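You operate a simulated robot arm through the tools that you are given. There is no shell and no other tool.

You run a simulated robot arm. Do the job below in one go: nothing can be reset, and whatever is moved stays where it is left.

JOB
Blow the pocket clean, then load and lock in the brown short profile.
Fine: hold the air button till the pocket's chips are gone; stand the upright profile from the bench in the pocket, push the sliding tray in and turn the lock knob.

Only the result counts: the job must be done as asked and must still hold three seconds after the hand-in. Knocking over, shifting, dropping, spilling or breaking anything else fails it.

ROBOT AND FRAMES
A 7-joint arm with a two-finger parallel gripper, fixed in place. Base frame: the origin is on the floor under the middle of its stand, x ahead of it, y to its left, z up; the work surface is at about z = 84. Readings come in cm, degrees, newtons and seconds.
With the tool pointing down near the work surface it reaches from about 30 to 70 cm from the base axis. Its first joint turns from -66.0 to 66.0 degrees. Payload 1.57 kg.
The TCP is the grasp point between the finger pads, 3 cm short of the fingertips. In the tool frame z runs along the fingers and y along their closing line. The gripper opens to 11 cm. The fingers are 2.4 cm wide and 1.2 cm thick; the gripper's body (4.8 by 11.2 cm) begins 7.8 cm behind the TCP.
Orientation is told as [roll, pitch, yaw] about the base's x, y, z axes, in that order, counted from this pose: with the fingers straight down and closing along the base's y, the tool's x points along the base's -x, its y along +y and its z along -z.

CONTROLS
- The arm moves only by the tool send_rows. Its argument "series" is a list of rows, each an object (a shift or turn left out is 0, a gripper value left out holds the last) with "dp": the shift along the tool's x, y, z in cm, a list of three; "delta_rot": the turn, a rotation vector about the tool's x, y, z in degrees, a list of three; "claw": the closure, from 0 (fully open) to 1 (shut). In form: [{"dp": [x, y, z], "delta_rot": [ax, ay, az], "claw": claw}, ...]. A call has 1 to 20 rows; each row is the pose to reach, as a shift and turn from the pose commanded when the call began, along the tool's axes at that moment. Rows are played at 5 a second. More than 5 cm and 8.6 degrees between two rows, or a gripper value outside its range, and nothing of the call is played. Where a pose cannot be reached the arm comes as near as it can. A force on the tool above 50 N (or 10 N above the force at the start of the call, whichever is more), or a blocked arm, ends the call early, and 0.2 s more pass. The fingers move at their own pace (about 10.8 cm/s each) and stop on an object; they squeeze with about 20 N. The grip force told is the motor's: it shows also when the fingers shut on nothing. Time passes only in rows, and 0.2 s behind the last, so rows that repeat a pose let the fingers close. The reply holds the time, the measured pose of the TCP, the force on the tool along the base axes, the opening and the grip force, in the units named above and with some noise, with the torque about the TCP (base axes, N m) and any sound that the robot's microphone picked up, and new pictures: "show" is both (left out), scene, wrist or none.
- Cameras (640 x 400 px; columns grow to the right, rows downward): "scene" is fixed at [17.52, -40.45, 140.14]; the picture's right is [0.65, -0.76, 0.00], its down [-0.45, -0.39, -0.80] and it looks along [0.60, 0.52, -0.60] (base axes); focal length 313 px, centre (320, 200). "wrist" rides on the gripper at [7, 1.6, -14.1] in the tool frame; the picture's right is [-0.23, 0.97, 0.00], its down [-0.85, -0.20, -0.48] and it looks along [-0.47, -0.11, 0.88] (tool axes); focal length 222 px, centre (320, 200).
- probe_pixels(camera, pixels): for up to 12 pixels [column, row] of the newest picture of that camera ("zoom" is the newest enlarged one), the place [x, y, z] in the base frame of the surface seen there, good to about 0.2 cm. No time passes.
- close_up(camera, box): a new picture of the part [left, top, right, bottom] of that camera's present view, enlarged. No time passes.
- close_job(): hands the job in; it is judged then, once.

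Unless the task says otherwise, let go and move clear before handing in.

The tools are called after "Emit:" by a JSON object that holds its "op" and its "data". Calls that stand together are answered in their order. send_rows: Moves the arm, as the interface text tells. Its arguments: {"type":"object","properties":{"series":{"type":"array","items":{"type":"object","properties":{"dp":{"type":"array","items":{"type":"number"}},"delta_rot":{"type":"array","items":{"type":"number"}},"claw":{"type":"number"}}}},"show":{"type":"string","enum":["both","scene","wrist","none"]}},"required":["series"]} The other tools are called the same way: probe_pixels (camera, pixels) gives the place of the surface under pixels of a picture; close_up (camera, box) takes an enlarged picture of a part of a camera's view; close_job () hands the job in.

At the start:

```text
time: 0.0
tcp_pos: [47.68, -2.12, 116.46]
ee_rot: [0.0, -0.1, 0.0]
wrist_force: [0.4, 0.2, -0.4]
torque: [0.02, -0.01, 0.05]
grip_width: 11.0
finger_force: 0.1
```

scene: 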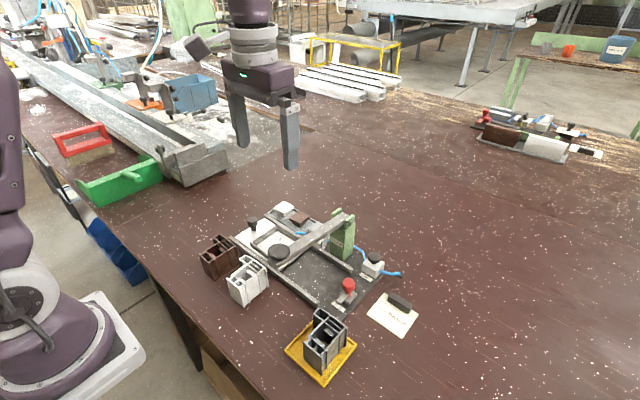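
wrist: 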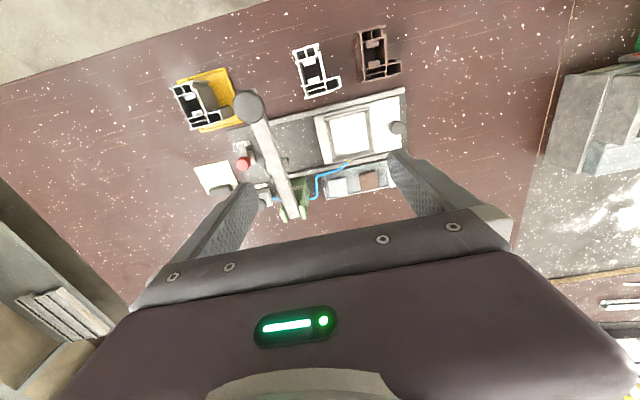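

The scene picture shows a fixture around pixels (230-400, 200-310), with a brown profile at (220,257), a white one at (247,280), and a dark one on a yellow tray at (325,340). I'll take enlarged views to understand the fixture.

Emit:
{"op": "close_up", "data": {"camera": "scene", "box": [190, 190, 430, 340]}}

Emit:
{"op": "close_up", "data": {"camera": "wrist", "box": [160, 10, 440, 230]}}

```text
2.67 times, centred on (310, 265) of scene
```

zoom: 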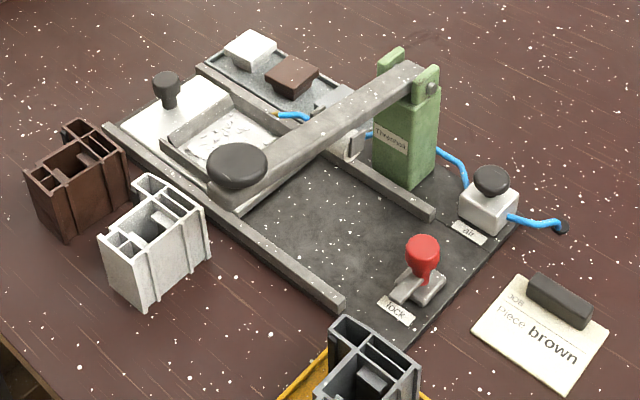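

```text
1.82 times, centred on (300, 120) of wrist
```

zoom: 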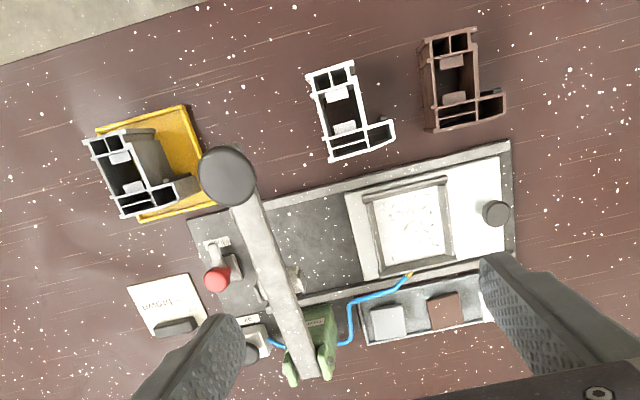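

The fixture has a white sliding tray with a chip-filled pocket, a black handle on the tray, a lever on a green post, a red lock knob, and an air button. I'll probe the places of those parts now.

Emit:
{"op": "close_up", "data": {"camera": "scene", "box": [220, 190, 340, 265]}}

Emit:
{"op": "probe_pixels", "data": {"camera": "scene", "pixels": [[220, 245], [208, 262], [237, 262], [220, 278], [252, 222], [278, 251], [346, 284], [374, 259], [279, 242], [351, 216], [340, 230], [300, 218]]}}

Emit:
{"op": "probe_pixels", "data": {"camera": "wrist", "pixels": [[348, 135], [325, 115], [376, 105], [329, 163], [388, 152], [397, 128], [403, 92], [245, 120], [250, 105], [243, 163], [264, 194], [225, 190]]}}

```text
5.33 times, centred on (280, 228) of scene
```

zoom: 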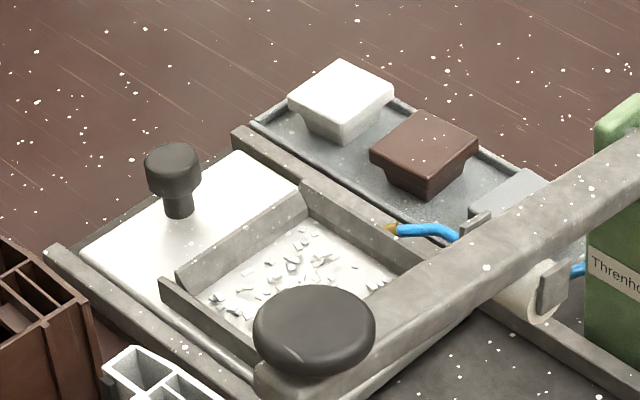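

```text
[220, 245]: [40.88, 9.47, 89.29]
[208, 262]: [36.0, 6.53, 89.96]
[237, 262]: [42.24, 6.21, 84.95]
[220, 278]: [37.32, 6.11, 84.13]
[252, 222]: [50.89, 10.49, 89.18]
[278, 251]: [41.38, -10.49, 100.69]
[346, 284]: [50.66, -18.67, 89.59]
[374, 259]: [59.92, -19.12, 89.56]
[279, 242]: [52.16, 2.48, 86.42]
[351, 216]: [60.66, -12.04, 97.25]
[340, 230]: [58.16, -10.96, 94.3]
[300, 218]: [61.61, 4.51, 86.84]
```

```text
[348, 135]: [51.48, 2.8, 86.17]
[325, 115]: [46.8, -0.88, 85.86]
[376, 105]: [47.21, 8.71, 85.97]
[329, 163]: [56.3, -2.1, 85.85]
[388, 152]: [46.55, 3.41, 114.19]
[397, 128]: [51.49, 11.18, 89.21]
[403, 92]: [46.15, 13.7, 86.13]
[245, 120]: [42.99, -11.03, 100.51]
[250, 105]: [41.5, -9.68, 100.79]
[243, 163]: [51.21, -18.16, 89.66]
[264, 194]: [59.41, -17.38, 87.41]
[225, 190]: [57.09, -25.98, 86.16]
```

I need better geometry of the lever and post before pressing the air button at (374,257). I'll probe enlarged views of that area.

Emit:
{"op": "close_up", "data": {"camera": "scene", "box": [260, 200, 420, 300]}}

```text
4.00 times, centred on (340, 250) of scene
```

zoom: 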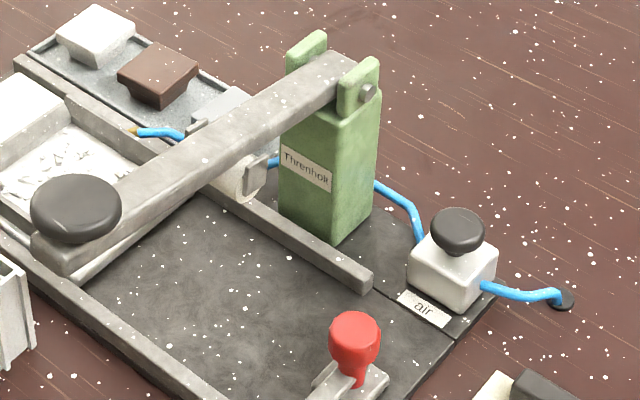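

Emit:
{"op": "probe_pixels", "data": {"camera": "zoom", "pixels": [[75, 200], [45, 240], [110, 215], [220, 140], [330, 65], [360, 75], [305, 45], [370, 105], [330, 235], [240, 180], [257, 178], [458, 222]]}}

Emit:
{"op": "probe_pixels", "data": {"camera": "zoom", "pixels": [[355, 325], [352, 375], [320, 395], [465, 265], [415, 250], [490, 250], [380, 280], [300, 300], [200, 250], [20, 65], [65, 160], [135, 130]]}}

```text
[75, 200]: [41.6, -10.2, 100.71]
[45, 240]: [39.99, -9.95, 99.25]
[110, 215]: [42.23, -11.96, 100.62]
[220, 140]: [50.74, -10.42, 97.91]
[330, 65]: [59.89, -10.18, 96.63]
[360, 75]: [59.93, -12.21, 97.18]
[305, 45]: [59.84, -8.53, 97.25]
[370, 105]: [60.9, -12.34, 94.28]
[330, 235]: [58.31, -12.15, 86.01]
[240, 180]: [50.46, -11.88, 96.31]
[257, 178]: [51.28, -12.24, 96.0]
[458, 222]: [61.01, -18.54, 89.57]
```

```text
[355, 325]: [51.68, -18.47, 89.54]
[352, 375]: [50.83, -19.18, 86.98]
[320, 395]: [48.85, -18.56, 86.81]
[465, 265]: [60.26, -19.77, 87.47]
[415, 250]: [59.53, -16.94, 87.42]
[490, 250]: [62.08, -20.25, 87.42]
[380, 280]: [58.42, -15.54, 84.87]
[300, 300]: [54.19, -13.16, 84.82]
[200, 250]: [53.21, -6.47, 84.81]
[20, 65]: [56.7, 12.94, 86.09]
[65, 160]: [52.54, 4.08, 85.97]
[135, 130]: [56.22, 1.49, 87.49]
```

The lever runs along x from its knob (41.6,-10.3,100.7) to the post (59.9,-10.3,97), and the air button's top is near (60.8,-18.7,89.6). I'll close the fingers and move above the button, staying high.

Emit:
{"op": "send_rows", "data": {"series": [{"dp": [-2.6, -3.3, 0], "claw": 1}, {"dp": [-5.2, -6.6, 0], "claw": 1}, {"dp": [-7.8, -9.9, 0], "claw": 1}, {"dp": [-10.4, -13.2, 0], "claw": 1}, {"dp": [-13.0, -16.5, 0], "claw": 1}, {"dp": [-13.0, -16.5, 4], "claw": 1}, {"dp": [-13.0, -16.5, 8], "claw": 1}, {"dp": [-13.0, -16.5, 8], "claw": 1}], "show": "both"}}

```text
time: 1.8
tcp_pos: [60.62, -18.67, 108.46]
ee_rot: [-0.1, -0.1, 0.1]
wrist_force: [-0.2, -0.5, -0.4]
torque: [-0.02, 0.02, 0.01]
grip_width: 0.02
finger_force: 19.6
out of reach, approached as far as the arm can: row 5
```

scene: 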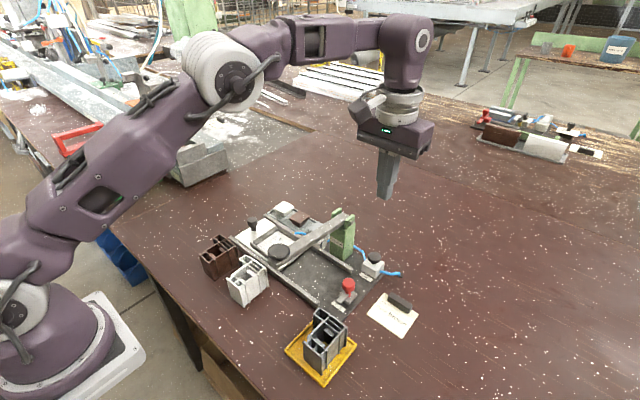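
wrist: 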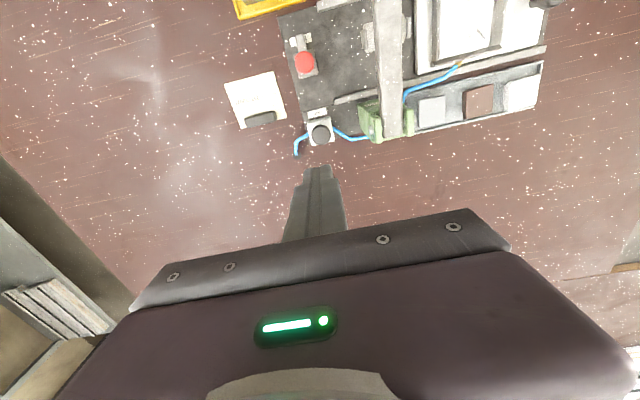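

Emit:
{"op": "close_up", "data": {"camera": "wrist", "box": [260, 60, 420, 160]}}

Emit:
{"op": "close_up", "data": {"camera": "scene", "box": [340, 235, 404, 275]}}

Emit:
{"op": "probe_pixels", "data": {"camera": "wrist", "pixels": [[320, 133], [312, 133], [328, 133], [320, 126], [320, 140], [305, 63], [430, 100]]}}

```text
4.00 times, centred on (340, 110) of wrist
```

zoom: 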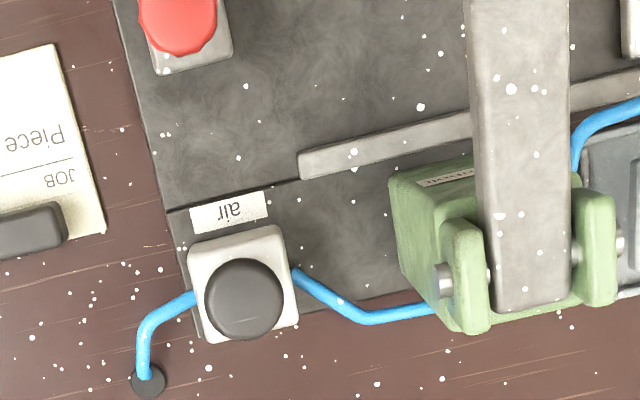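

```text
10.00 times, centred on (372, 255) of scene
```

zoom: 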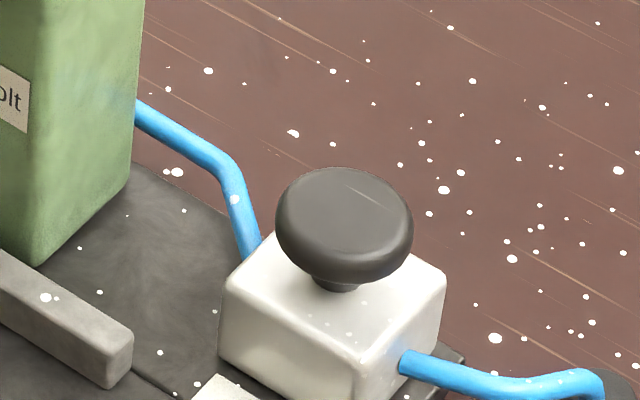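

```text
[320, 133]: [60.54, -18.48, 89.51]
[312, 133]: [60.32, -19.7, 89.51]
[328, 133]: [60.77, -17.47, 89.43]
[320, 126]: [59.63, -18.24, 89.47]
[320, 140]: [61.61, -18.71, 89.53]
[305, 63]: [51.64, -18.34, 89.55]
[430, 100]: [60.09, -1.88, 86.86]
```

The air button centre is near (60.7,-18.55,89.5) and the TCP is directly above at (60.62,-18.67). I'll come down to just above it.

Emit:
{"op": "send_rows", "data": {"series": [{"dp": [0, 0.1, 4]}, {"dp": [0, 0.1, 8]}, {"dp": [0, 0.1, 11]}, {"dp": [0, 0.1, 13.5]}, {"dp": [0, 0.1, 15]}, {"dp": [0, 0.1, 15]}], "show": "both"}}

```text
time: 3.2
tcp_pos: [60.72, -18.55, 93.44]
ee_rot: [0.1, -0.1, 0.0]
wrist_force: [-0.1, 0.3, 0.0]
torque: [0.01, -0.01, -0.06]
grip_width: 0.0
finger_force: 19.5
```

scene: 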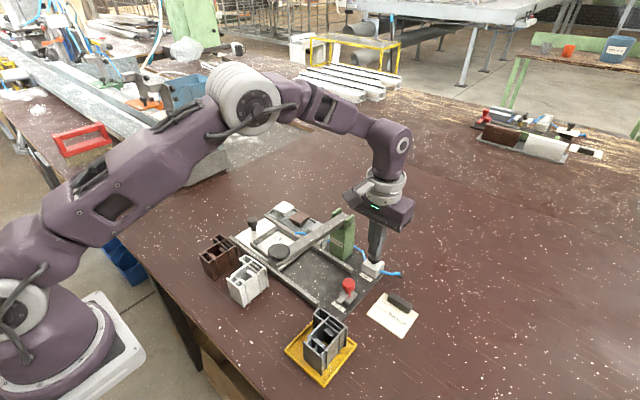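
wrist: 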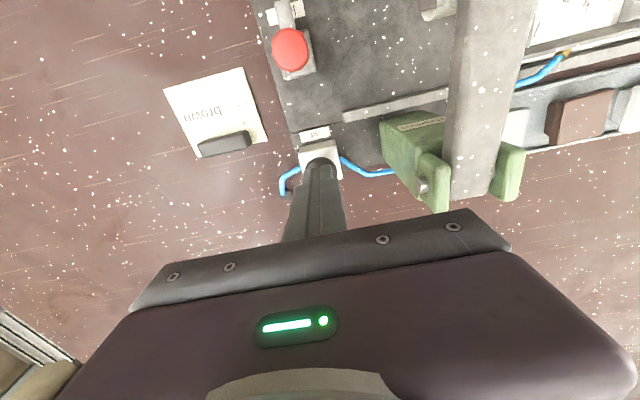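

The fingertips are about 0.9 cm above the button with no force. I'll press down in small steps and watch the force and the sound.

Emit:
{"op": "send_rows", "data": {"series": [{"dp": [0, 0, 0.5]}, {"dp": [0, 0, 0.8]}, {"dp": [0, 0, 1.0]}, {"dp": [0, 0, 1.2]}, {"dp": [0, 0, 1.3]}], "show": "scene"}}

```text
time: 4.4
tcp_pos: [60.58, -18.54, 92.1]
ee_rot: [0.0, 0.1, 0.0]
wrist_force: [-1.3, -0.2, 2.8]
torque: [-0.02, 0.02, 0.01]
grip_width: 0.0
finger_force: 20.1
```

scene: 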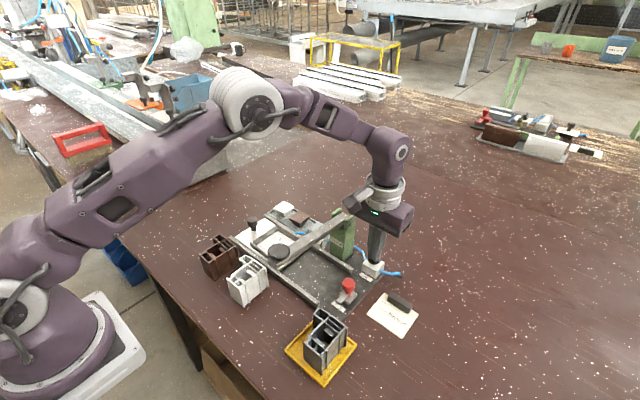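

The force rose to 2.8 N, so I'm touching the button, but there's no air sound yet. I'll press a bit further.

Emit:
{"op": "send_rows", "data": {"series": [{"dp": [0, 0, 0.1]}, {"dp": [0, 0, 0.2]}, {"dp": [0, 0, 0.3]}, {"dp": [0, 0, 0.3]}], "show": "scene"}}

Emit:
{"op": "close_up", "data": {"camera": "scene", "box": [220, 190, 340, 265]}}

```text
time: 5.4
tcp_pos: [60.61, -18.56, 91.85]
ee_rot: [0.0, -0.1, 0.0]
wrist_force: [-0.1, -1.0, 3.8]
torque: [-0.08, -0.01, 0.02]
grip_width: 0.0
finger_force: 19.4
heard: click
```

scene: 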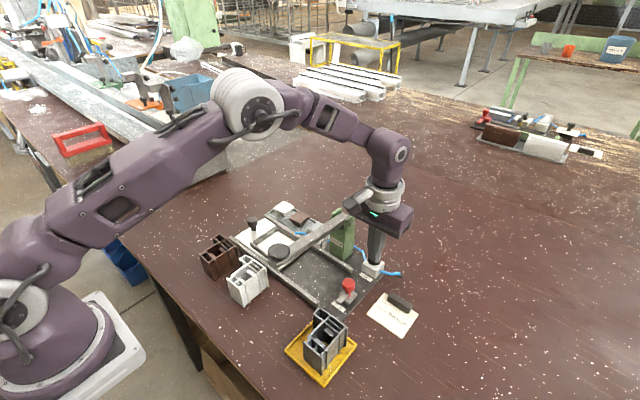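

```text
5.33 times, centred on (280, 228) of scene
```

zoom: 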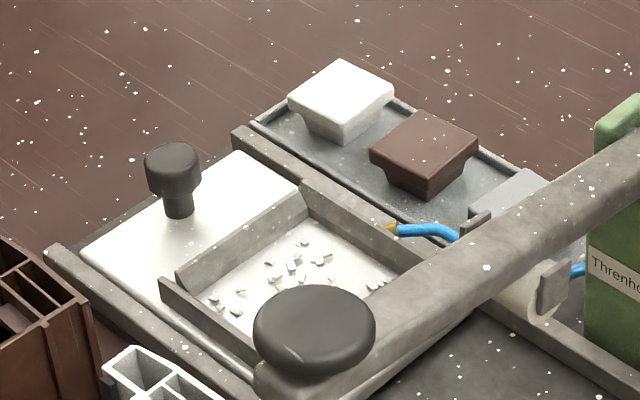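

A click was heard and the chips in the pocket (zoom 200-390, 240-310) are fewer, so the air is blowing. I'll press slightly deeper for margin and keep holding.

Emit:
{"op": "send_rows", "data": {"series": [{"dp": [0, 0, 0.05]}, {"dp": [0, 0, 0.05]}, {"dp": [0, 0, 0.05]}, {"dp": [0, 0, 0.05]}, {"dp": [0, 0, 0.05]}, {"dp": [0, 0, 0.05]}, {"dp": [0, 0, 0.05]}, {"dp": [0, 0, 0.05]}], "show": "scene"}}

Emit:
{"op": "close_up", "data": {"camera": "scene", "box": [220, 190, 340, 265]}}

```text
time: 7.2
tcp_pos: [60.55, -18.43, 91.88]
ee_rot: [-0.1, 0.0, 0.0]
wrist_force: [1.3, -1.8, 5.6]
torque: [-0.06, -0.1, -0.01]
grip_width: 0.01
finger_force: 20.1
```

scene: 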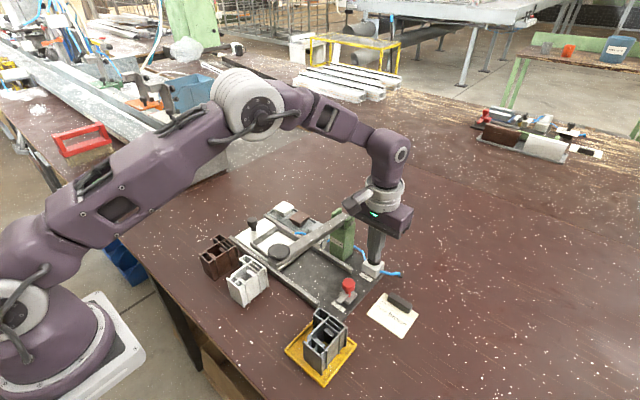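

```text
5.33 times, centred on (280, 228) of scene
```

zoom: 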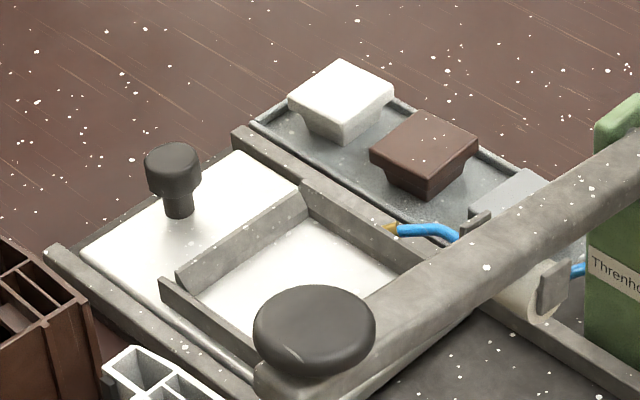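

The visible part of the pocket is now clean; some of it is hidden behind the lever knob. I'll hold two more seconds to be sure, then lift off.

Emit:
{"op": "send_rows", "data": {"series": [{"dp": [0, 0, 0]}, {"dp": [0, 0, 0]}, {"dp": [0, 0, 0]}, {"dp": [0, 0, 0]}, {"dp": [0, 0, 0]}, {"dp": [0, 0, 0]}, {"dp": [0, 0, 0]}, {"dp": [0, 0, 0]}, {"dp": [0, 0, 0]}, {"dp": [0, 0, 0]}], "show": "none"}}

Emit:
{"op": "send_rows", "data": {"series": [{"dp": [0, 0, -1]}, {"dp": [0, 0, -4]}, {"dp": [0, 0, -8]}, {"dp": [0, 0, -12]}, {"dp": [0, 0, -16]}, {"dp": [0, 0, -20]}, {"dp": [3, 3, -23]}, {"dp": [6, 6, -24]}, {"dp": [9, 9, -24]}, {"dp": [9, 13, -24]}, {"dp": [9, 17, -24]}, {"dp": [9, 20, -24]}, {"dp": [9, 20, -24]}], "show": "both"}}

```text
time: 9.4
tcp_pos: [60.63, -18.49, 91.71]
ee_rot: [0.0, 0.1, 0.0]
wrist_force: [1.9, -1.1, 4.4]
torque: [-0.03, -0.07, 0.01]
grip_width: 0.02
finger_force: 20.4
```

```text
refused: row 7 steps farther than a row can; nothing moved
```

The lift call was refused since one step was too long; the tool is still on the button. I'll resend with smaller steps.

Emit:
{"op": "send_rows", "data": {"series": [{"dp": [0, 0, -1]}, {"dp": [0, 0, -4]}, {"dp": [0, 0, -8]}, {"dp": [0, 0, -12]}, {"dp": [0, 0, -16]}, {"dp": [0, 0, -20]}, {"dp": [2.5, 2.5, -22]}, {"dp": [5, 5, -24]}, {"dp": [8, 8, -24]}, {"dp": [9, 12, -24]}, {"dp": [9, 16, -24]}, {"dp": [9, 20, -24]}, {"dp": [9, 20, -24]}], "show": "both"}}

```text
time: 12.2
tcp_pos: [51.56, 1.43, 115.82]
ee_rot: [0.0, 0.0, -0.1]
wrist_force: [-0.2, 0.2, 0.0]
torque: [-0.01, 0.0, -0.01]
grip_width: 0.01
finger_force: 19.4
```

scene: 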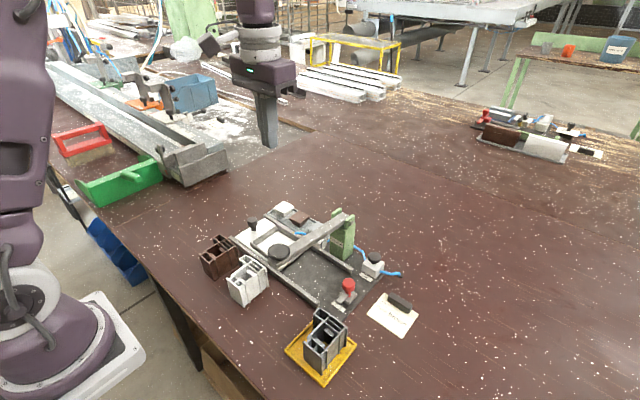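
wrist: 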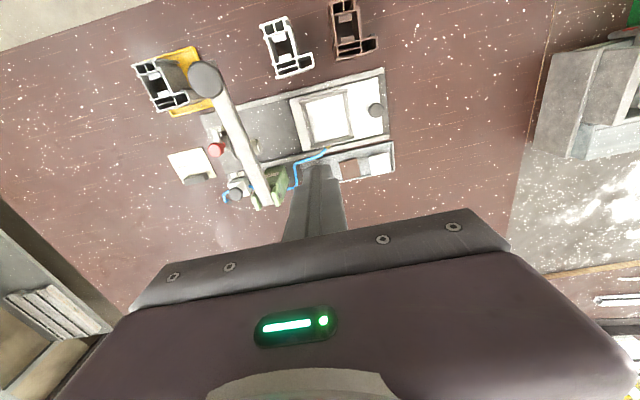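

The pocket looks clean. I'll enlarge the wrist view to check for remaining chips and to measure the brown profile and the pocket.

Emit:
{"op": "close_up", "data": {"camera": "wrist", "box": [280, 60, 408, 140]}}

Emit:
{"op": "close_up", "data": {"camera": "wrist", "box": [304, 0, 400, 60]}}

Emit:
{"op": "close_up", "data": {"camera": "scene", "box": [190, 225, 286, 285]}}

```text
5.00 times, centred on (344, 100) of wrist
```

zoom: 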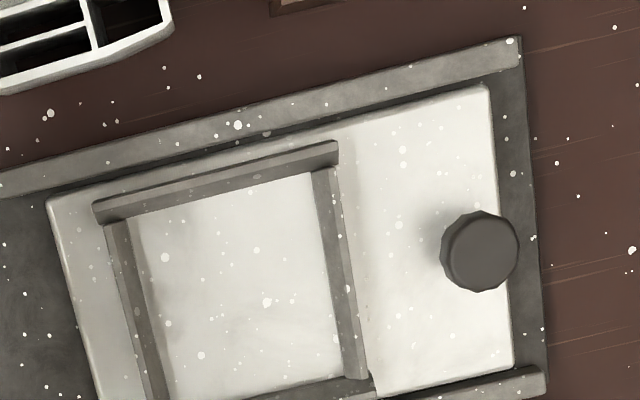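

```text
6.67 times, centred on (352, 30) of wrist
```

zoom: 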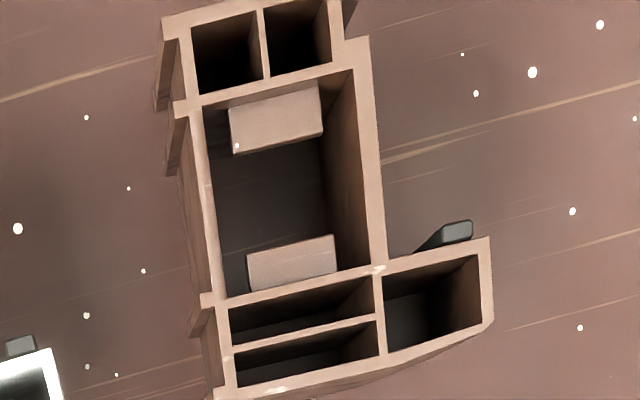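

```text
6.67 times, centred on (238, 255) of scene
```

zoom: 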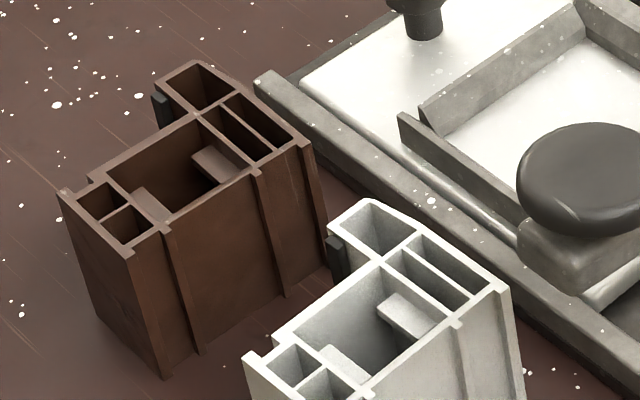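

The white specks are all over the picture (stationary table/dust texture), and the pocket has no chips. Now I'll probe the pocket's inner walls and the brown profile's outline.

Emit:
{"op": "close_up", "data": {"camera": "wrist", "box": [290, 75, 402, 145]}}

```text
5.71 times, centred on (346, 110) of wrist
```

zoom: 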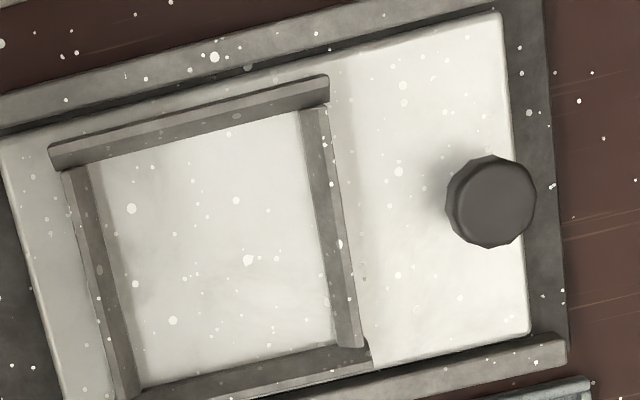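

Emit:
{"op": "probe_pixels", "data": {"camera": "zoom", "pixels": [[190, 113], [195, 145], [225, 350], [228, 382], [80, 250], [100, 250], [125, 250], [310, 220], [330, 220], [345, 220], [300, 220], [190, 128]]}}

Emit:
{"op": "probe_pixels", "data": {"camera": "zoom", "pixels": [[60, 148], [320, 78], [50, 165], [350, 345], [368, 345], [130, 395], [310, 108], [75, 168], [95, 165], [300, 112], [335, 338], [145, 385]]}}

```text
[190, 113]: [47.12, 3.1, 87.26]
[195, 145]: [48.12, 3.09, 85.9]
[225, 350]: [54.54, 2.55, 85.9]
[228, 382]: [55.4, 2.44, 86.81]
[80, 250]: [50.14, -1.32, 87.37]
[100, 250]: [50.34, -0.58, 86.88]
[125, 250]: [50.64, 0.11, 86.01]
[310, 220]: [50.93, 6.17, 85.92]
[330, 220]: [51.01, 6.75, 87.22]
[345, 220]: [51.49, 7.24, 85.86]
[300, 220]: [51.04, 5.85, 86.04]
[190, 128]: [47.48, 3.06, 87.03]
```

```text
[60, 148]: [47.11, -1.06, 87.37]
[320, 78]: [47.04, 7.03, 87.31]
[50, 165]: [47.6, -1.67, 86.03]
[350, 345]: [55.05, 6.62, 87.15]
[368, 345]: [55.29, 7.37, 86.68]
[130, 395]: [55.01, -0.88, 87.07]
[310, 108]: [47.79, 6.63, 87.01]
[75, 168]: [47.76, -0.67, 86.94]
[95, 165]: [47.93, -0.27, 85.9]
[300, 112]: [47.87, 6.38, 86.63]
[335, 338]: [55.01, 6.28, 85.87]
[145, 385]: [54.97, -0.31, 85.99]
```

Emit:
{"op": "close_up", "data": {"camera": "wrist", "box": [304, 0, 400, 60]}}

Emit:
{"op": "probe_pixels", "data": {"camera": "zoom", "pixels": [[170, 28], [182, 110], [192, 250], [208, 300], [225, 385], [295, 382], [385, 360], [487, 315], [482, 245], [378, 268], [360, 55], [333, 8]]}}

Emit:
{"op": "probe_pixels", "data": {"camera": "zoom", "pixels": [[275, 120], [290, 270], [270, 200], [455, 232], [265, 40], [378, 320], [345, 200], [210, 200], [350, 130], [368, 130], [200, 160], [430, 350]]}}

```text
6.67 times, centred on (352, 30) of wrist
```

zoom: 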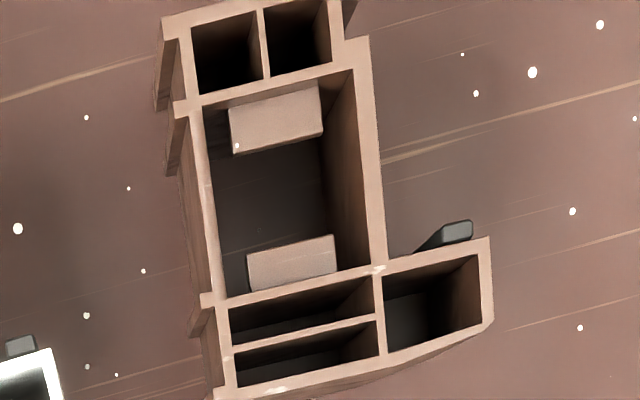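

```text
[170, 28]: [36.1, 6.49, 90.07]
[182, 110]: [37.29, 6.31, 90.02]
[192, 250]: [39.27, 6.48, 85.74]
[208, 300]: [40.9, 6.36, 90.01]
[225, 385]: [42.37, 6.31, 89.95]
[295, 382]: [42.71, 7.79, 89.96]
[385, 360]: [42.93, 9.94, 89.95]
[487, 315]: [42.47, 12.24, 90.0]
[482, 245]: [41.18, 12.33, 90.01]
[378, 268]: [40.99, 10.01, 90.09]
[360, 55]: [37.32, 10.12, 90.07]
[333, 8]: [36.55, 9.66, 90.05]
```

```text
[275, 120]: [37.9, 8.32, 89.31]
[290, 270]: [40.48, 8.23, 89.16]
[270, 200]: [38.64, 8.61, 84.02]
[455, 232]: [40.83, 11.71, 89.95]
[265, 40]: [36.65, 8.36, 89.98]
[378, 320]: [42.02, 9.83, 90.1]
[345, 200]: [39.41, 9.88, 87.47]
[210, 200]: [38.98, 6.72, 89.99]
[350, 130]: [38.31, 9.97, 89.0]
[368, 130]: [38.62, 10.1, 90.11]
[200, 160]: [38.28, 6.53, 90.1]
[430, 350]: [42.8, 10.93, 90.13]
```

The brown profile stands with its top at z≈90 and spans about x 36–43, y 6.3–12.4; the pocket inside is about x 47.6–55, y -0.5–6.4. I'll move the camera over the profile with the fingers open to measure more accurately.

Emit:
{"op": "send_rows", "data": {"series": [{"dp": [3.5, 1.6, 0.5], "claw": 0.3}, {"dp": [7, 3.2, 1.0], "claw": 0.3}, {"dp": [10, 4.8, 2.0], "claw": 0.3}, {"dp": [13, 6.5, 3.0], "claw": 0.3}, {"dp": [13, 6.5, 3.0], "claw": 0.3}], "show": "both"}}

```text
time: 13.4
tcp_pos: [38.66, 8.04, 112.84]
ee_rot: [0.1, -0.1, -0.1]
wrist_force: [0.6, -0.7, -0.1]
torque: [-0.01, 0.0, 0.03]
grip_width: 7.7
finger_force: 0.1
```

scene: 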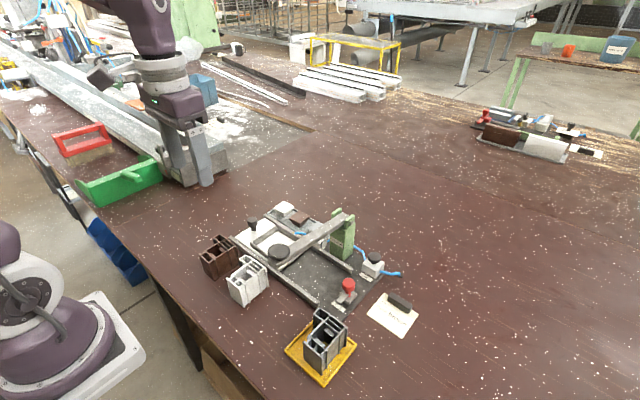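
wrist: 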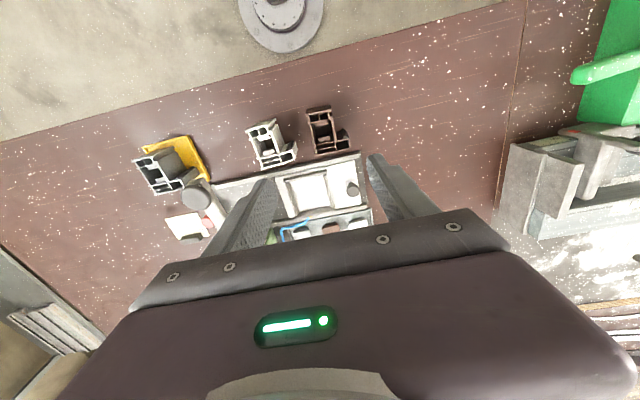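

Emit:
{"op": "close_up", "data": {"camera": "wrist", "box": [240, 95, 368, 175]}}

Emit:
{"op": "close_up", "data": {"camera": "wrist", "box": [296, 100, 360, 140]}}

```text
5.00 times, centred on (304, 135) of wrist
```

zoom: 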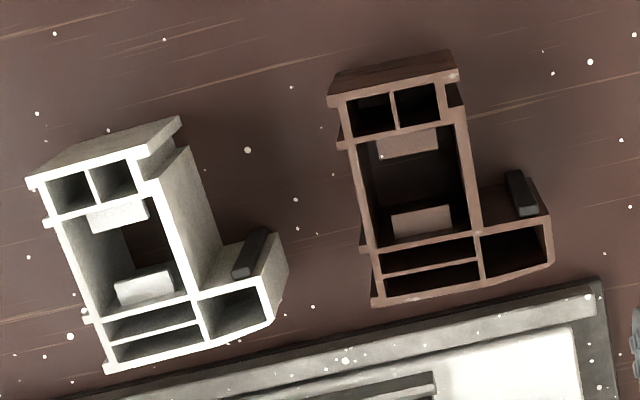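

```text
10.00 times, centred on (328, 120) of wrist
```

zoom: 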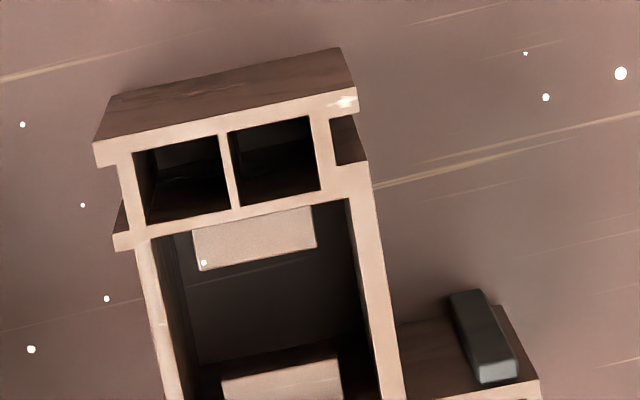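

Emit:
{"op": "probe_pixels", "data": {"camera": "zoom", "pixels": [[105, 152], [150, 142], [250, 122], [345, 103], [100, 148], [352, 96], [124, 190], [145, 280], [165, 370], [370, 200], [380, 290], [392, 370]]}}

Emit:
{"op": "close_up", "data": {"camera": "wrist", "box": [296, 125, 360, 165]}}

```text
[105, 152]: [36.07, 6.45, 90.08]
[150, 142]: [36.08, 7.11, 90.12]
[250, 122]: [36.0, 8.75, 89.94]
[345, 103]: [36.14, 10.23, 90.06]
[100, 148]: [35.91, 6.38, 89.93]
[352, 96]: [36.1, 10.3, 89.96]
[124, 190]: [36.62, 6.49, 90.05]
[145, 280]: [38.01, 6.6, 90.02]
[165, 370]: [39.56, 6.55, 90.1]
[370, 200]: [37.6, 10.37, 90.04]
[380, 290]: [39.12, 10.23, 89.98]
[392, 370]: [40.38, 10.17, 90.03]
```

```text
10.00 times, centred on (328, 145) of wrist
```

zoom: 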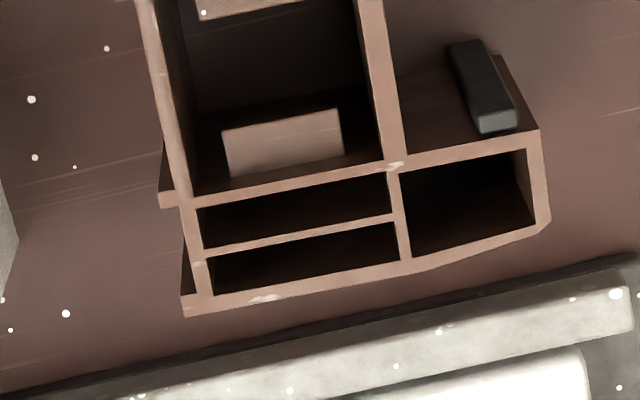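

Emit:
{"op": "probe_pixels", "data": {"camera": "zoom", "pixels": [[186, 310], [192, 298], [300, 286], [400, 265], [540, 228], [546, 222], [533, 135], [535, 180], [470, 150], [164, 200], [185, 230], [430, 160]]}}

Emit:
{"op": "probe_pixels", "data": {"camera": "zoom", "pixels": [[455, 48], [497, 122], [510, 112], [480, 128], [400, 120], [370, 60], [380, 100], [148, 40], [160, 100], [172, 160], [620, 295], [150, 395]]}}

```text
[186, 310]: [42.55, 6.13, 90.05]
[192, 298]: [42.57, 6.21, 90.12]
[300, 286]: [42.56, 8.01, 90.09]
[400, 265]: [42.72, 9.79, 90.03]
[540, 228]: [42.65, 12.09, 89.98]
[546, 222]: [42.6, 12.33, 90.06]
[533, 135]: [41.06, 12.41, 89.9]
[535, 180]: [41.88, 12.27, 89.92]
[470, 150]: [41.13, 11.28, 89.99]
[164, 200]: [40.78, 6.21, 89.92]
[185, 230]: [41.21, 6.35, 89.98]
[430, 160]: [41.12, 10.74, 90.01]
```

```text
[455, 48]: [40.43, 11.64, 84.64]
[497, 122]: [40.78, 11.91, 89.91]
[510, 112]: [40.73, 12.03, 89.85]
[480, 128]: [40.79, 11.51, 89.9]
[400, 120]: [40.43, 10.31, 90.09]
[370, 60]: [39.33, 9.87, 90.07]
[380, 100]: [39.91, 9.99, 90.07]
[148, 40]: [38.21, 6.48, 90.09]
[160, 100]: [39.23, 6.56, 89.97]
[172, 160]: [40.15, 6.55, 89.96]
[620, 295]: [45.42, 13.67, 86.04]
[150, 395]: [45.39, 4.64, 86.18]
```

The brown profile is nearly square to the base: x 35.95–42.75, y 6.15–12.4, with flat grip faces at y≈6.5 and y≈10.25 around x=39. I'll check how near the white profile's leg is to where the left finger will go down.

Emit:
{"op": "close_up", "data": {"camera": "wrist", "box": [240, 110, 320, 160]}}

Emit:
{"op": "probe_pixels", "data": {"camera": "wrist", "pixels": [[297, 142], [295, 150], [297, 150], [290, 143], [276, 120], [278, 128], [294, 141], [296, 146]]}}

```text
8.00 times, centred on (280, 135) of wrist
```

zoom: 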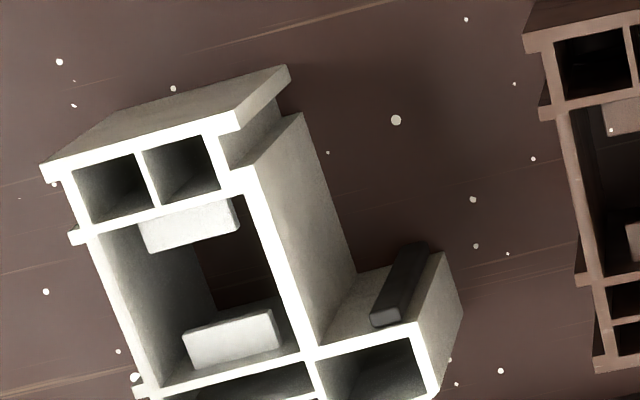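

```text
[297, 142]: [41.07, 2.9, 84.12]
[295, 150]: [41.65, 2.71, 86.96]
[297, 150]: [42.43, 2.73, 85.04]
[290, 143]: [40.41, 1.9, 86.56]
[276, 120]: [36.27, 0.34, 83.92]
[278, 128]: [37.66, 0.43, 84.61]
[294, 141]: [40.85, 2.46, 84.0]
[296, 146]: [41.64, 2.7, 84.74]
```

The white profile's leg ends at y≈2.8, so a 6.3 cm opening leaves the left finger clear of it. I'll go down to just above the brown profile and check alignment.

Emit:
{"op": "send_rows", "data": {"series": [{"dp": [-0.27, 0.4, 4], "claw": 0.42}, {"dp": [-0.27, 0.4, 8], "claw": 0.42}, {"dp": [-0.27, 0.4, 12], "claw": 0.42}, {"dp": [-0.27, 0.4, 16], "claw": 0.42}, {"dp": [-0.27, 0.4, 18.3], "claw": 0.42}, {"dp": [-0.27, 0.4, 18.3], "claw": 0.42}], "show": "both"}}

Emit:
{"op": "close_up", "data": {"camera": "scene", "box": [180, 210, 292, 280]}}

```text
time: 14.8
tcp_pos: [38.8, 8.3, 94.54]
ee_rot: [0.0, -0.1, 0.0]
wrist_force: [0.2, -0.1, 0.0]
torque: [0.0, -0.01, 0.02]
grip_width: 6.4
finger_force: 0.0
```

scene: 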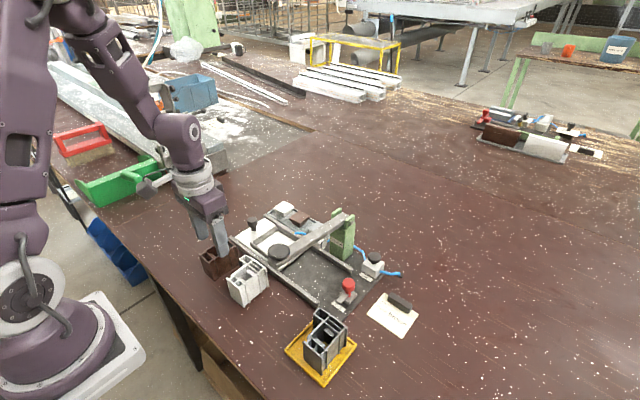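
wrist: 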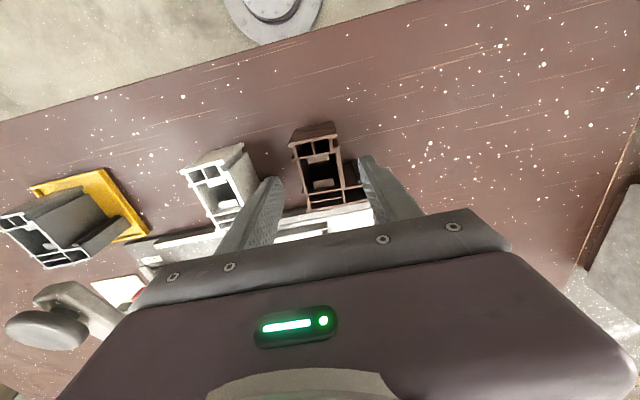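

```text
5.71 times, centred on (236, 245) of scene
```

zoom: 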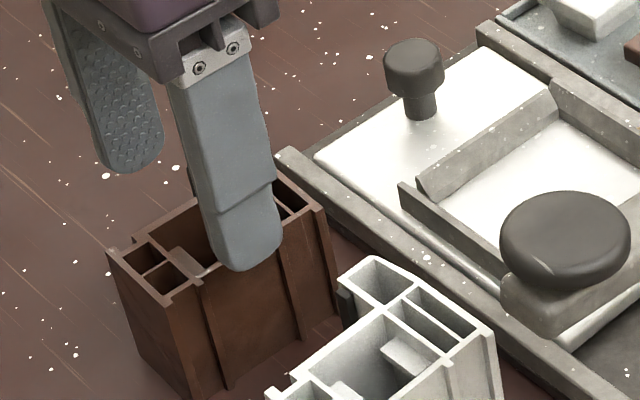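

The left finger tip at (245,260) in the zoom lines up between the two ribs of the brown profile. I'll go down to z≈89.3 with the fingers still open.

Emit:
{"op": "send_rows", "data": {"series": [{"dp": [0, 0, 1.5]}, {"dp": [0, 0, 3]}, {"dp": [0, 0, 4.2]}, {"dp": [0, 0, 5.2]}, {"dp": [0, 0, 5.2]}], "show": "both"}}

Emit:
{"op": "close_up", "data": {"camera": "scene", "box": [180, 210, 292, 280]}}

Emit:
{"op": "close_up", "data": {"camera": "wrist", "box": [230, 90, 422, 210]}}

```text
time: 16.0
tcp_pos: [38.91, 8.53, 89.33]
ee_rot: [0.0, 0.0, 0.0]
wrist_force: [1.0, 0.1, -1.0]
torque: [-0.01, 0.01, 0.01]
grip_width: 6.37
finger_force: 0.1
```

scene: 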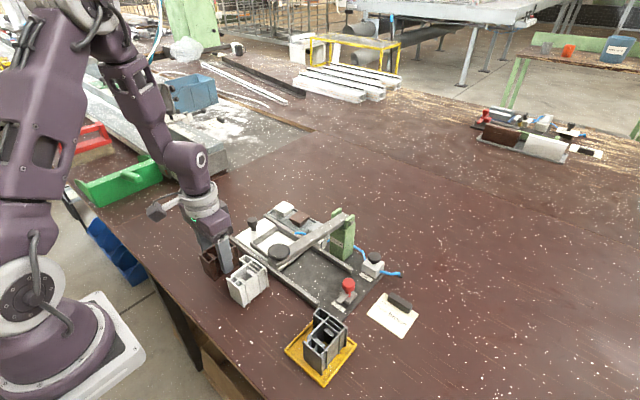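
wrist: 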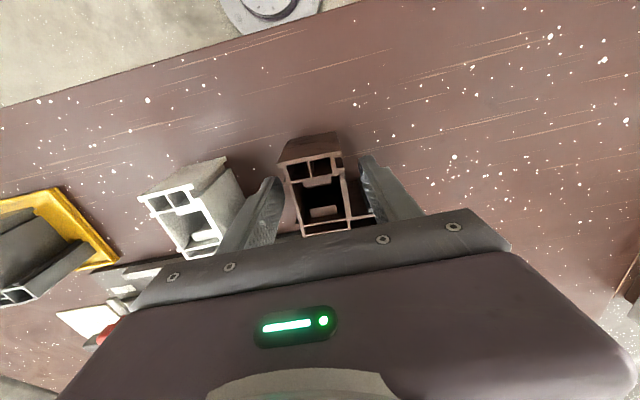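

```text
5.71 times, centred on (236, 245) of scene
```

zoom: 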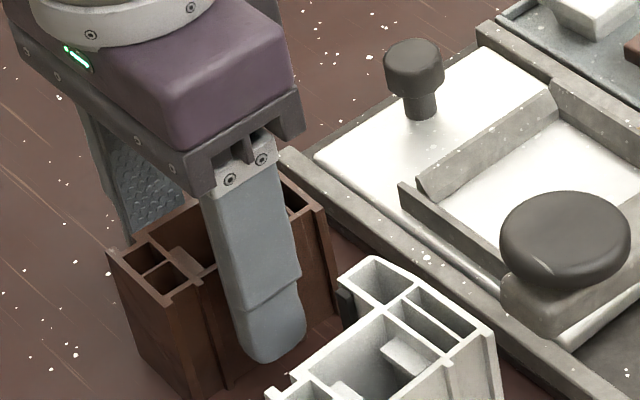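

```text
3.33 times, centred on (326, 150) of wrist
```

zoom: 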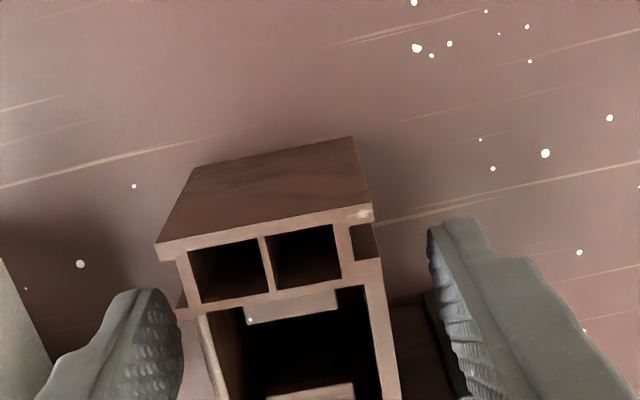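

Both fingers straddle the brown body with clear gaps on each side. I'll close and check the width (about 3.75 cm expected).

Emit:
{"op": "send_rows", "data": {"series": [{"dp": [0, 0, 0], "claw": 0.6}, {"dp": [0, 0, 0], "claw": 0.64}, {"dp": [0, 0, 0], "claw": 0.7}, {"dp": [0, 0, 0], "claw": 1}, {"dp": [0, 0, 0], "claw": 1}, {"dp": [0, 0, 0], "claw": 1}], "show": "both"}}

Emit:
{"op": "close_up", "data": {"camera": "scene", "box": [180, 210, 292, 280]}}

```text
time: 17.4
tcp_pos: [38.93, 8.39, 89.31]
ee_rot: [0.0, -0.1, 0.0]
wrist_force: [0.5, 0.2, 2.8]
torque: [-0.05, -0.02, 0.01]
grip_width: 4.15
finger_force: 19.5
```

scene: 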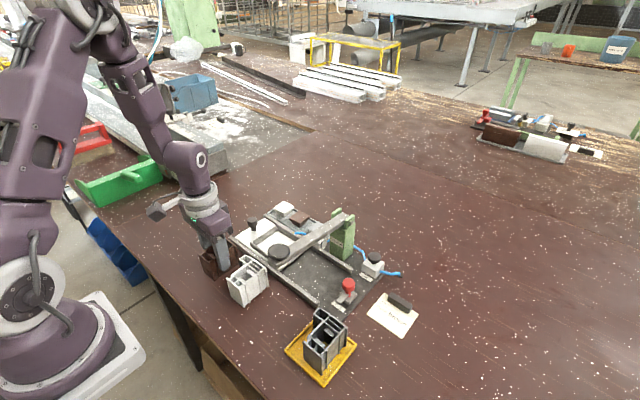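
wrist: 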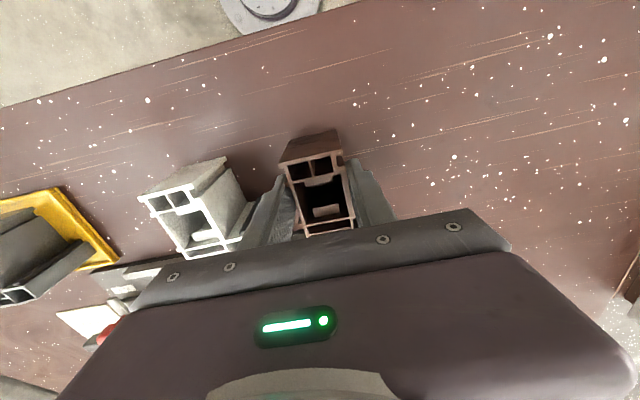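

```text
5.71 times, centred on (236, 245) of scene
```

zoom: 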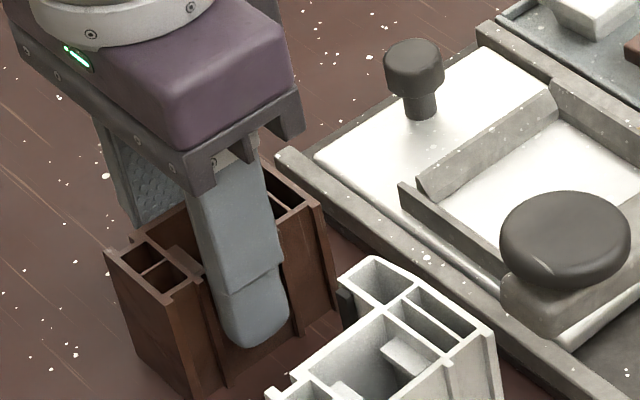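

The grip closed at 4.15 cm with 19.5 N, so it holds something firm (probably across the ribs). I'll check the profile's position in the grip via the wrist view before lifting.

Emit:
{"op": "close_up", "data": {"camera": "wrist", "box": [262, 120, 406, 240]}}

```text
3.33 times, centred on (334, 180) of wrist
```

zoom: 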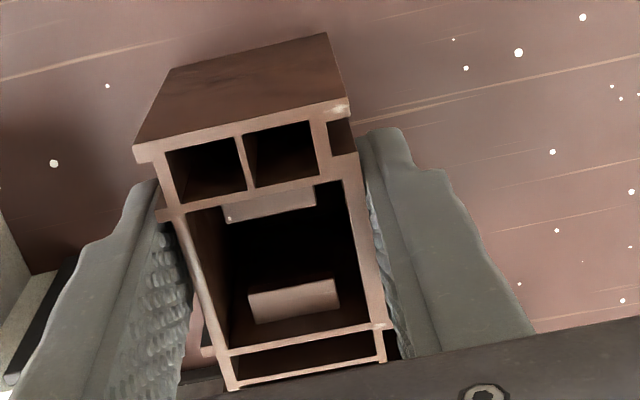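

Emit:
{"op": "probe_pixels", "data": {"camera": "zoom", "pixels": [[140, 155], [345, 105], [240, 130], [165, 215], [180, 235], [210, 320], [225, 352], [232, 380], [375, 300], [355, 165], [380, 326], [365, 235]]}}

Emit:
{"op": "probe_pixels", "data": {"camera": "zoom", "pixels": [[148, 200], [170, 270], [150, 250], [185, 300], [200, 340], [380, 250], [390, 280], [375, 150], [400, 340], [130, 210], [160, 230], [300, 370]]}}

```text
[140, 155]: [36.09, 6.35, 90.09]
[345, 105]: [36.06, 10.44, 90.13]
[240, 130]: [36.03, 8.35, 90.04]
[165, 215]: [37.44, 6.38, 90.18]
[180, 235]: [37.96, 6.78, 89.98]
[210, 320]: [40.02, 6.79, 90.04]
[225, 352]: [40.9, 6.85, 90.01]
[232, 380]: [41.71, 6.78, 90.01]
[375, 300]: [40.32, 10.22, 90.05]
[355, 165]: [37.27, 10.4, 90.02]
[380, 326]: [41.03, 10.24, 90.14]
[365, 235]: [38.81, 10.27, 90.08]
```

```text
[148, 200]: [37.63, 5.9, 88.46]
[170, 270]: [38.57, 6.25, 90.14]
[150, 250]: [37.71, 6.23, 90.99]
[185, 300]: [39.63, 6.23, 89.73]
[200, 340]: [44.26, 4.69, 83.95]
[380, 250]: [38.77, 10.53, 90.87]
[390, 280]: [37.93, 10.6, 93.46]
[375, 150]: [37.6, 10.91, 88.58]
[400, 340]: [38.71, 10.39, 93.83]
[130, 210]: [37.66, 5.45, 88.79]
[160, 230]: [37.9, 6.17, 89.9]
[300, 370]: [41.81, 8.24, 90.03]
```

The profile now sits square in the grip (front edge x≈36.07 across), spanning relative to the TCP about x -2.9..+3.8, y -2.05..+4.0. The pocket walls look sloped, so I'll measure the pocket's floor edges more closely from the scene camera before lifting.

Emit:
{"op": "close_up", "data": {"camera": "scene", "box": [244, 216, 308, 256]}}

```text
10.00 times, centred on (276, 236) of scene
```

zoom: 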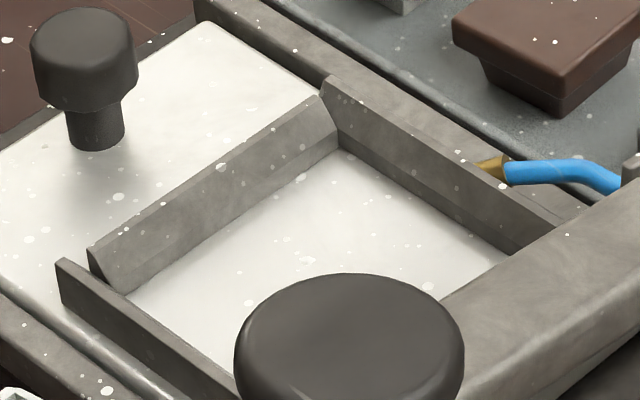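

Emit:
{"op": "probe_pixels", "data": {"camera": "zoom", "pixels": [[220, 172], [235, 200], [240, 218], [150, 285], [135, 293], [330, 150], [340, 152], [430, 165], [420, 190], [430, 205], [500, 258], [150, 270]]}}

Emit:
{"op": "probe_pixels", "data": {"camera": "zoom", "pixels": [[105, 265], [220, 155], [320, 100], [325, 85], [420, 140], [150, 325], [170, 345], [70, 262], [110, 310], [60, 280], [325, 115], [480, 215]]}}

```text
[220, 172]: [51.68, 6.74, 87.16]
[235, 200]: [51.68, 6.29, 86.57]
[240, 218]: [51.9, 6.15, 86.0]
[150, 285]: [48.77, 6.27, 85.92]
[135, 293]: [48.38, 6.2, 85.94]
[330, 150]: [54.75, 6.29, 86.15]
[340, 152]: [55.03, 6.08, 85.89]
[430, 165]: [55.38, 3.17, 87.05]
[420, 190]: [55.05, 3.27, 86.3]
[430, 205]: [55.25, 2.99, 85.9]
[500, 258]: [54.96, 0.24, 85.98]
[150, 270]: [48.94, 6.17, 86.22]
```

```text
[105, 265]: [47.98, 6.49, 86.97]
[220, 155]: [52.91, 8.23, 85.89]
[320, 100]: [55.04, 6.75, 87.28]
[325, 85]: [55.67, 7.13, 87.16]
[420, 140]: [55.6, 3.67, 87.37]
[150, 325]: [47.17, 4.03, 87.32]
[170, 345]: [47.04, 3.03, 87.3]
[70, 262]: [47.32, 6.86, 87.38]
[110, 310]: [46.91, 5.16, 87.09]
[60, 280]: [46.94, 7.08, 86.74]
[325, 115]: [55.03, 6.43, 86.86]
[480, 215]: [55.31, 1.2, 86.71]
```

The pocket floor spans about x 47.9–55.05, y -0.35–6.25 with sloped lead-in walls (tops z≈87.3), so its centre is near (51.47,2.93). I'll lift the profile straight up first and check that it hangs square.

Emit:
{"op": "send_rows", "data": {"series": [{"dp": [0, 0, -0.5]}, {"dp": [0, 0, -1.5]}, {"dp": [0, 0, -3.5]}, {"dp": [0, 0, -6]}, {"dp": [0, 0, -8.7]}, {"dp": [0, 0, -8.7]}], "show": "both"}}

Emit:
{"op": "close_up", "data": {"camera": "scene", "box": [180, 195, 308, 275]}}

```text
time: 18.8
tcp_pos: [38.86, 8.22, 98.13]
ee_rot: [0.0, 0.0, 0.0]
wrist_force: [-0.9, -0.7, -0.3]
torque: [-0.01, 0.0, -0.04]
grip_width: 4.17
finger_force: 20.3
```

scene: 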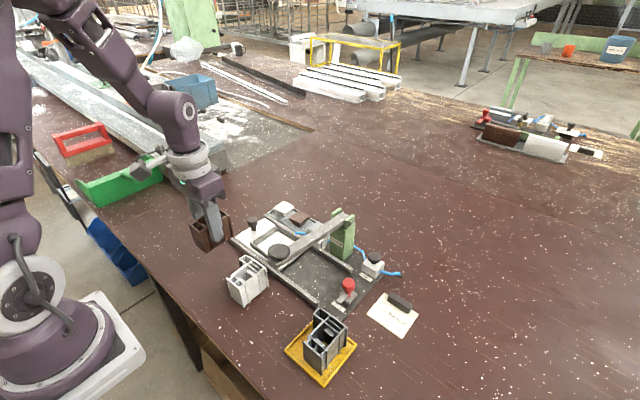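
wrist: 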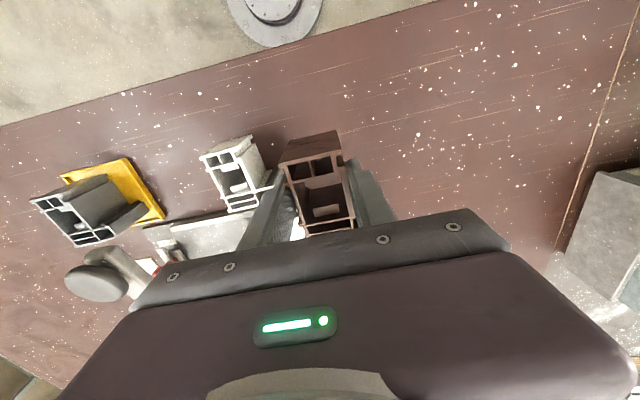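

```text
5.00 times, centred on (244, 235) of scene
```

zoom: 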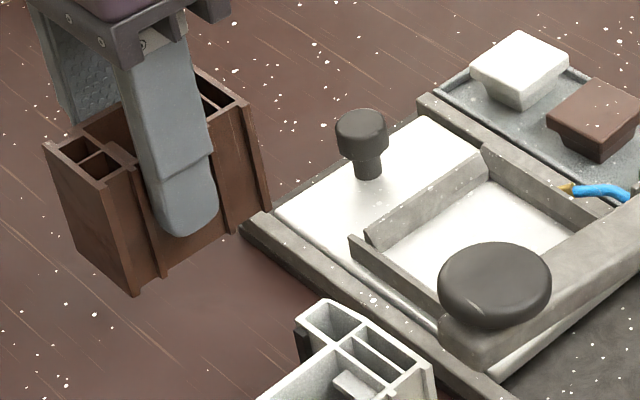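

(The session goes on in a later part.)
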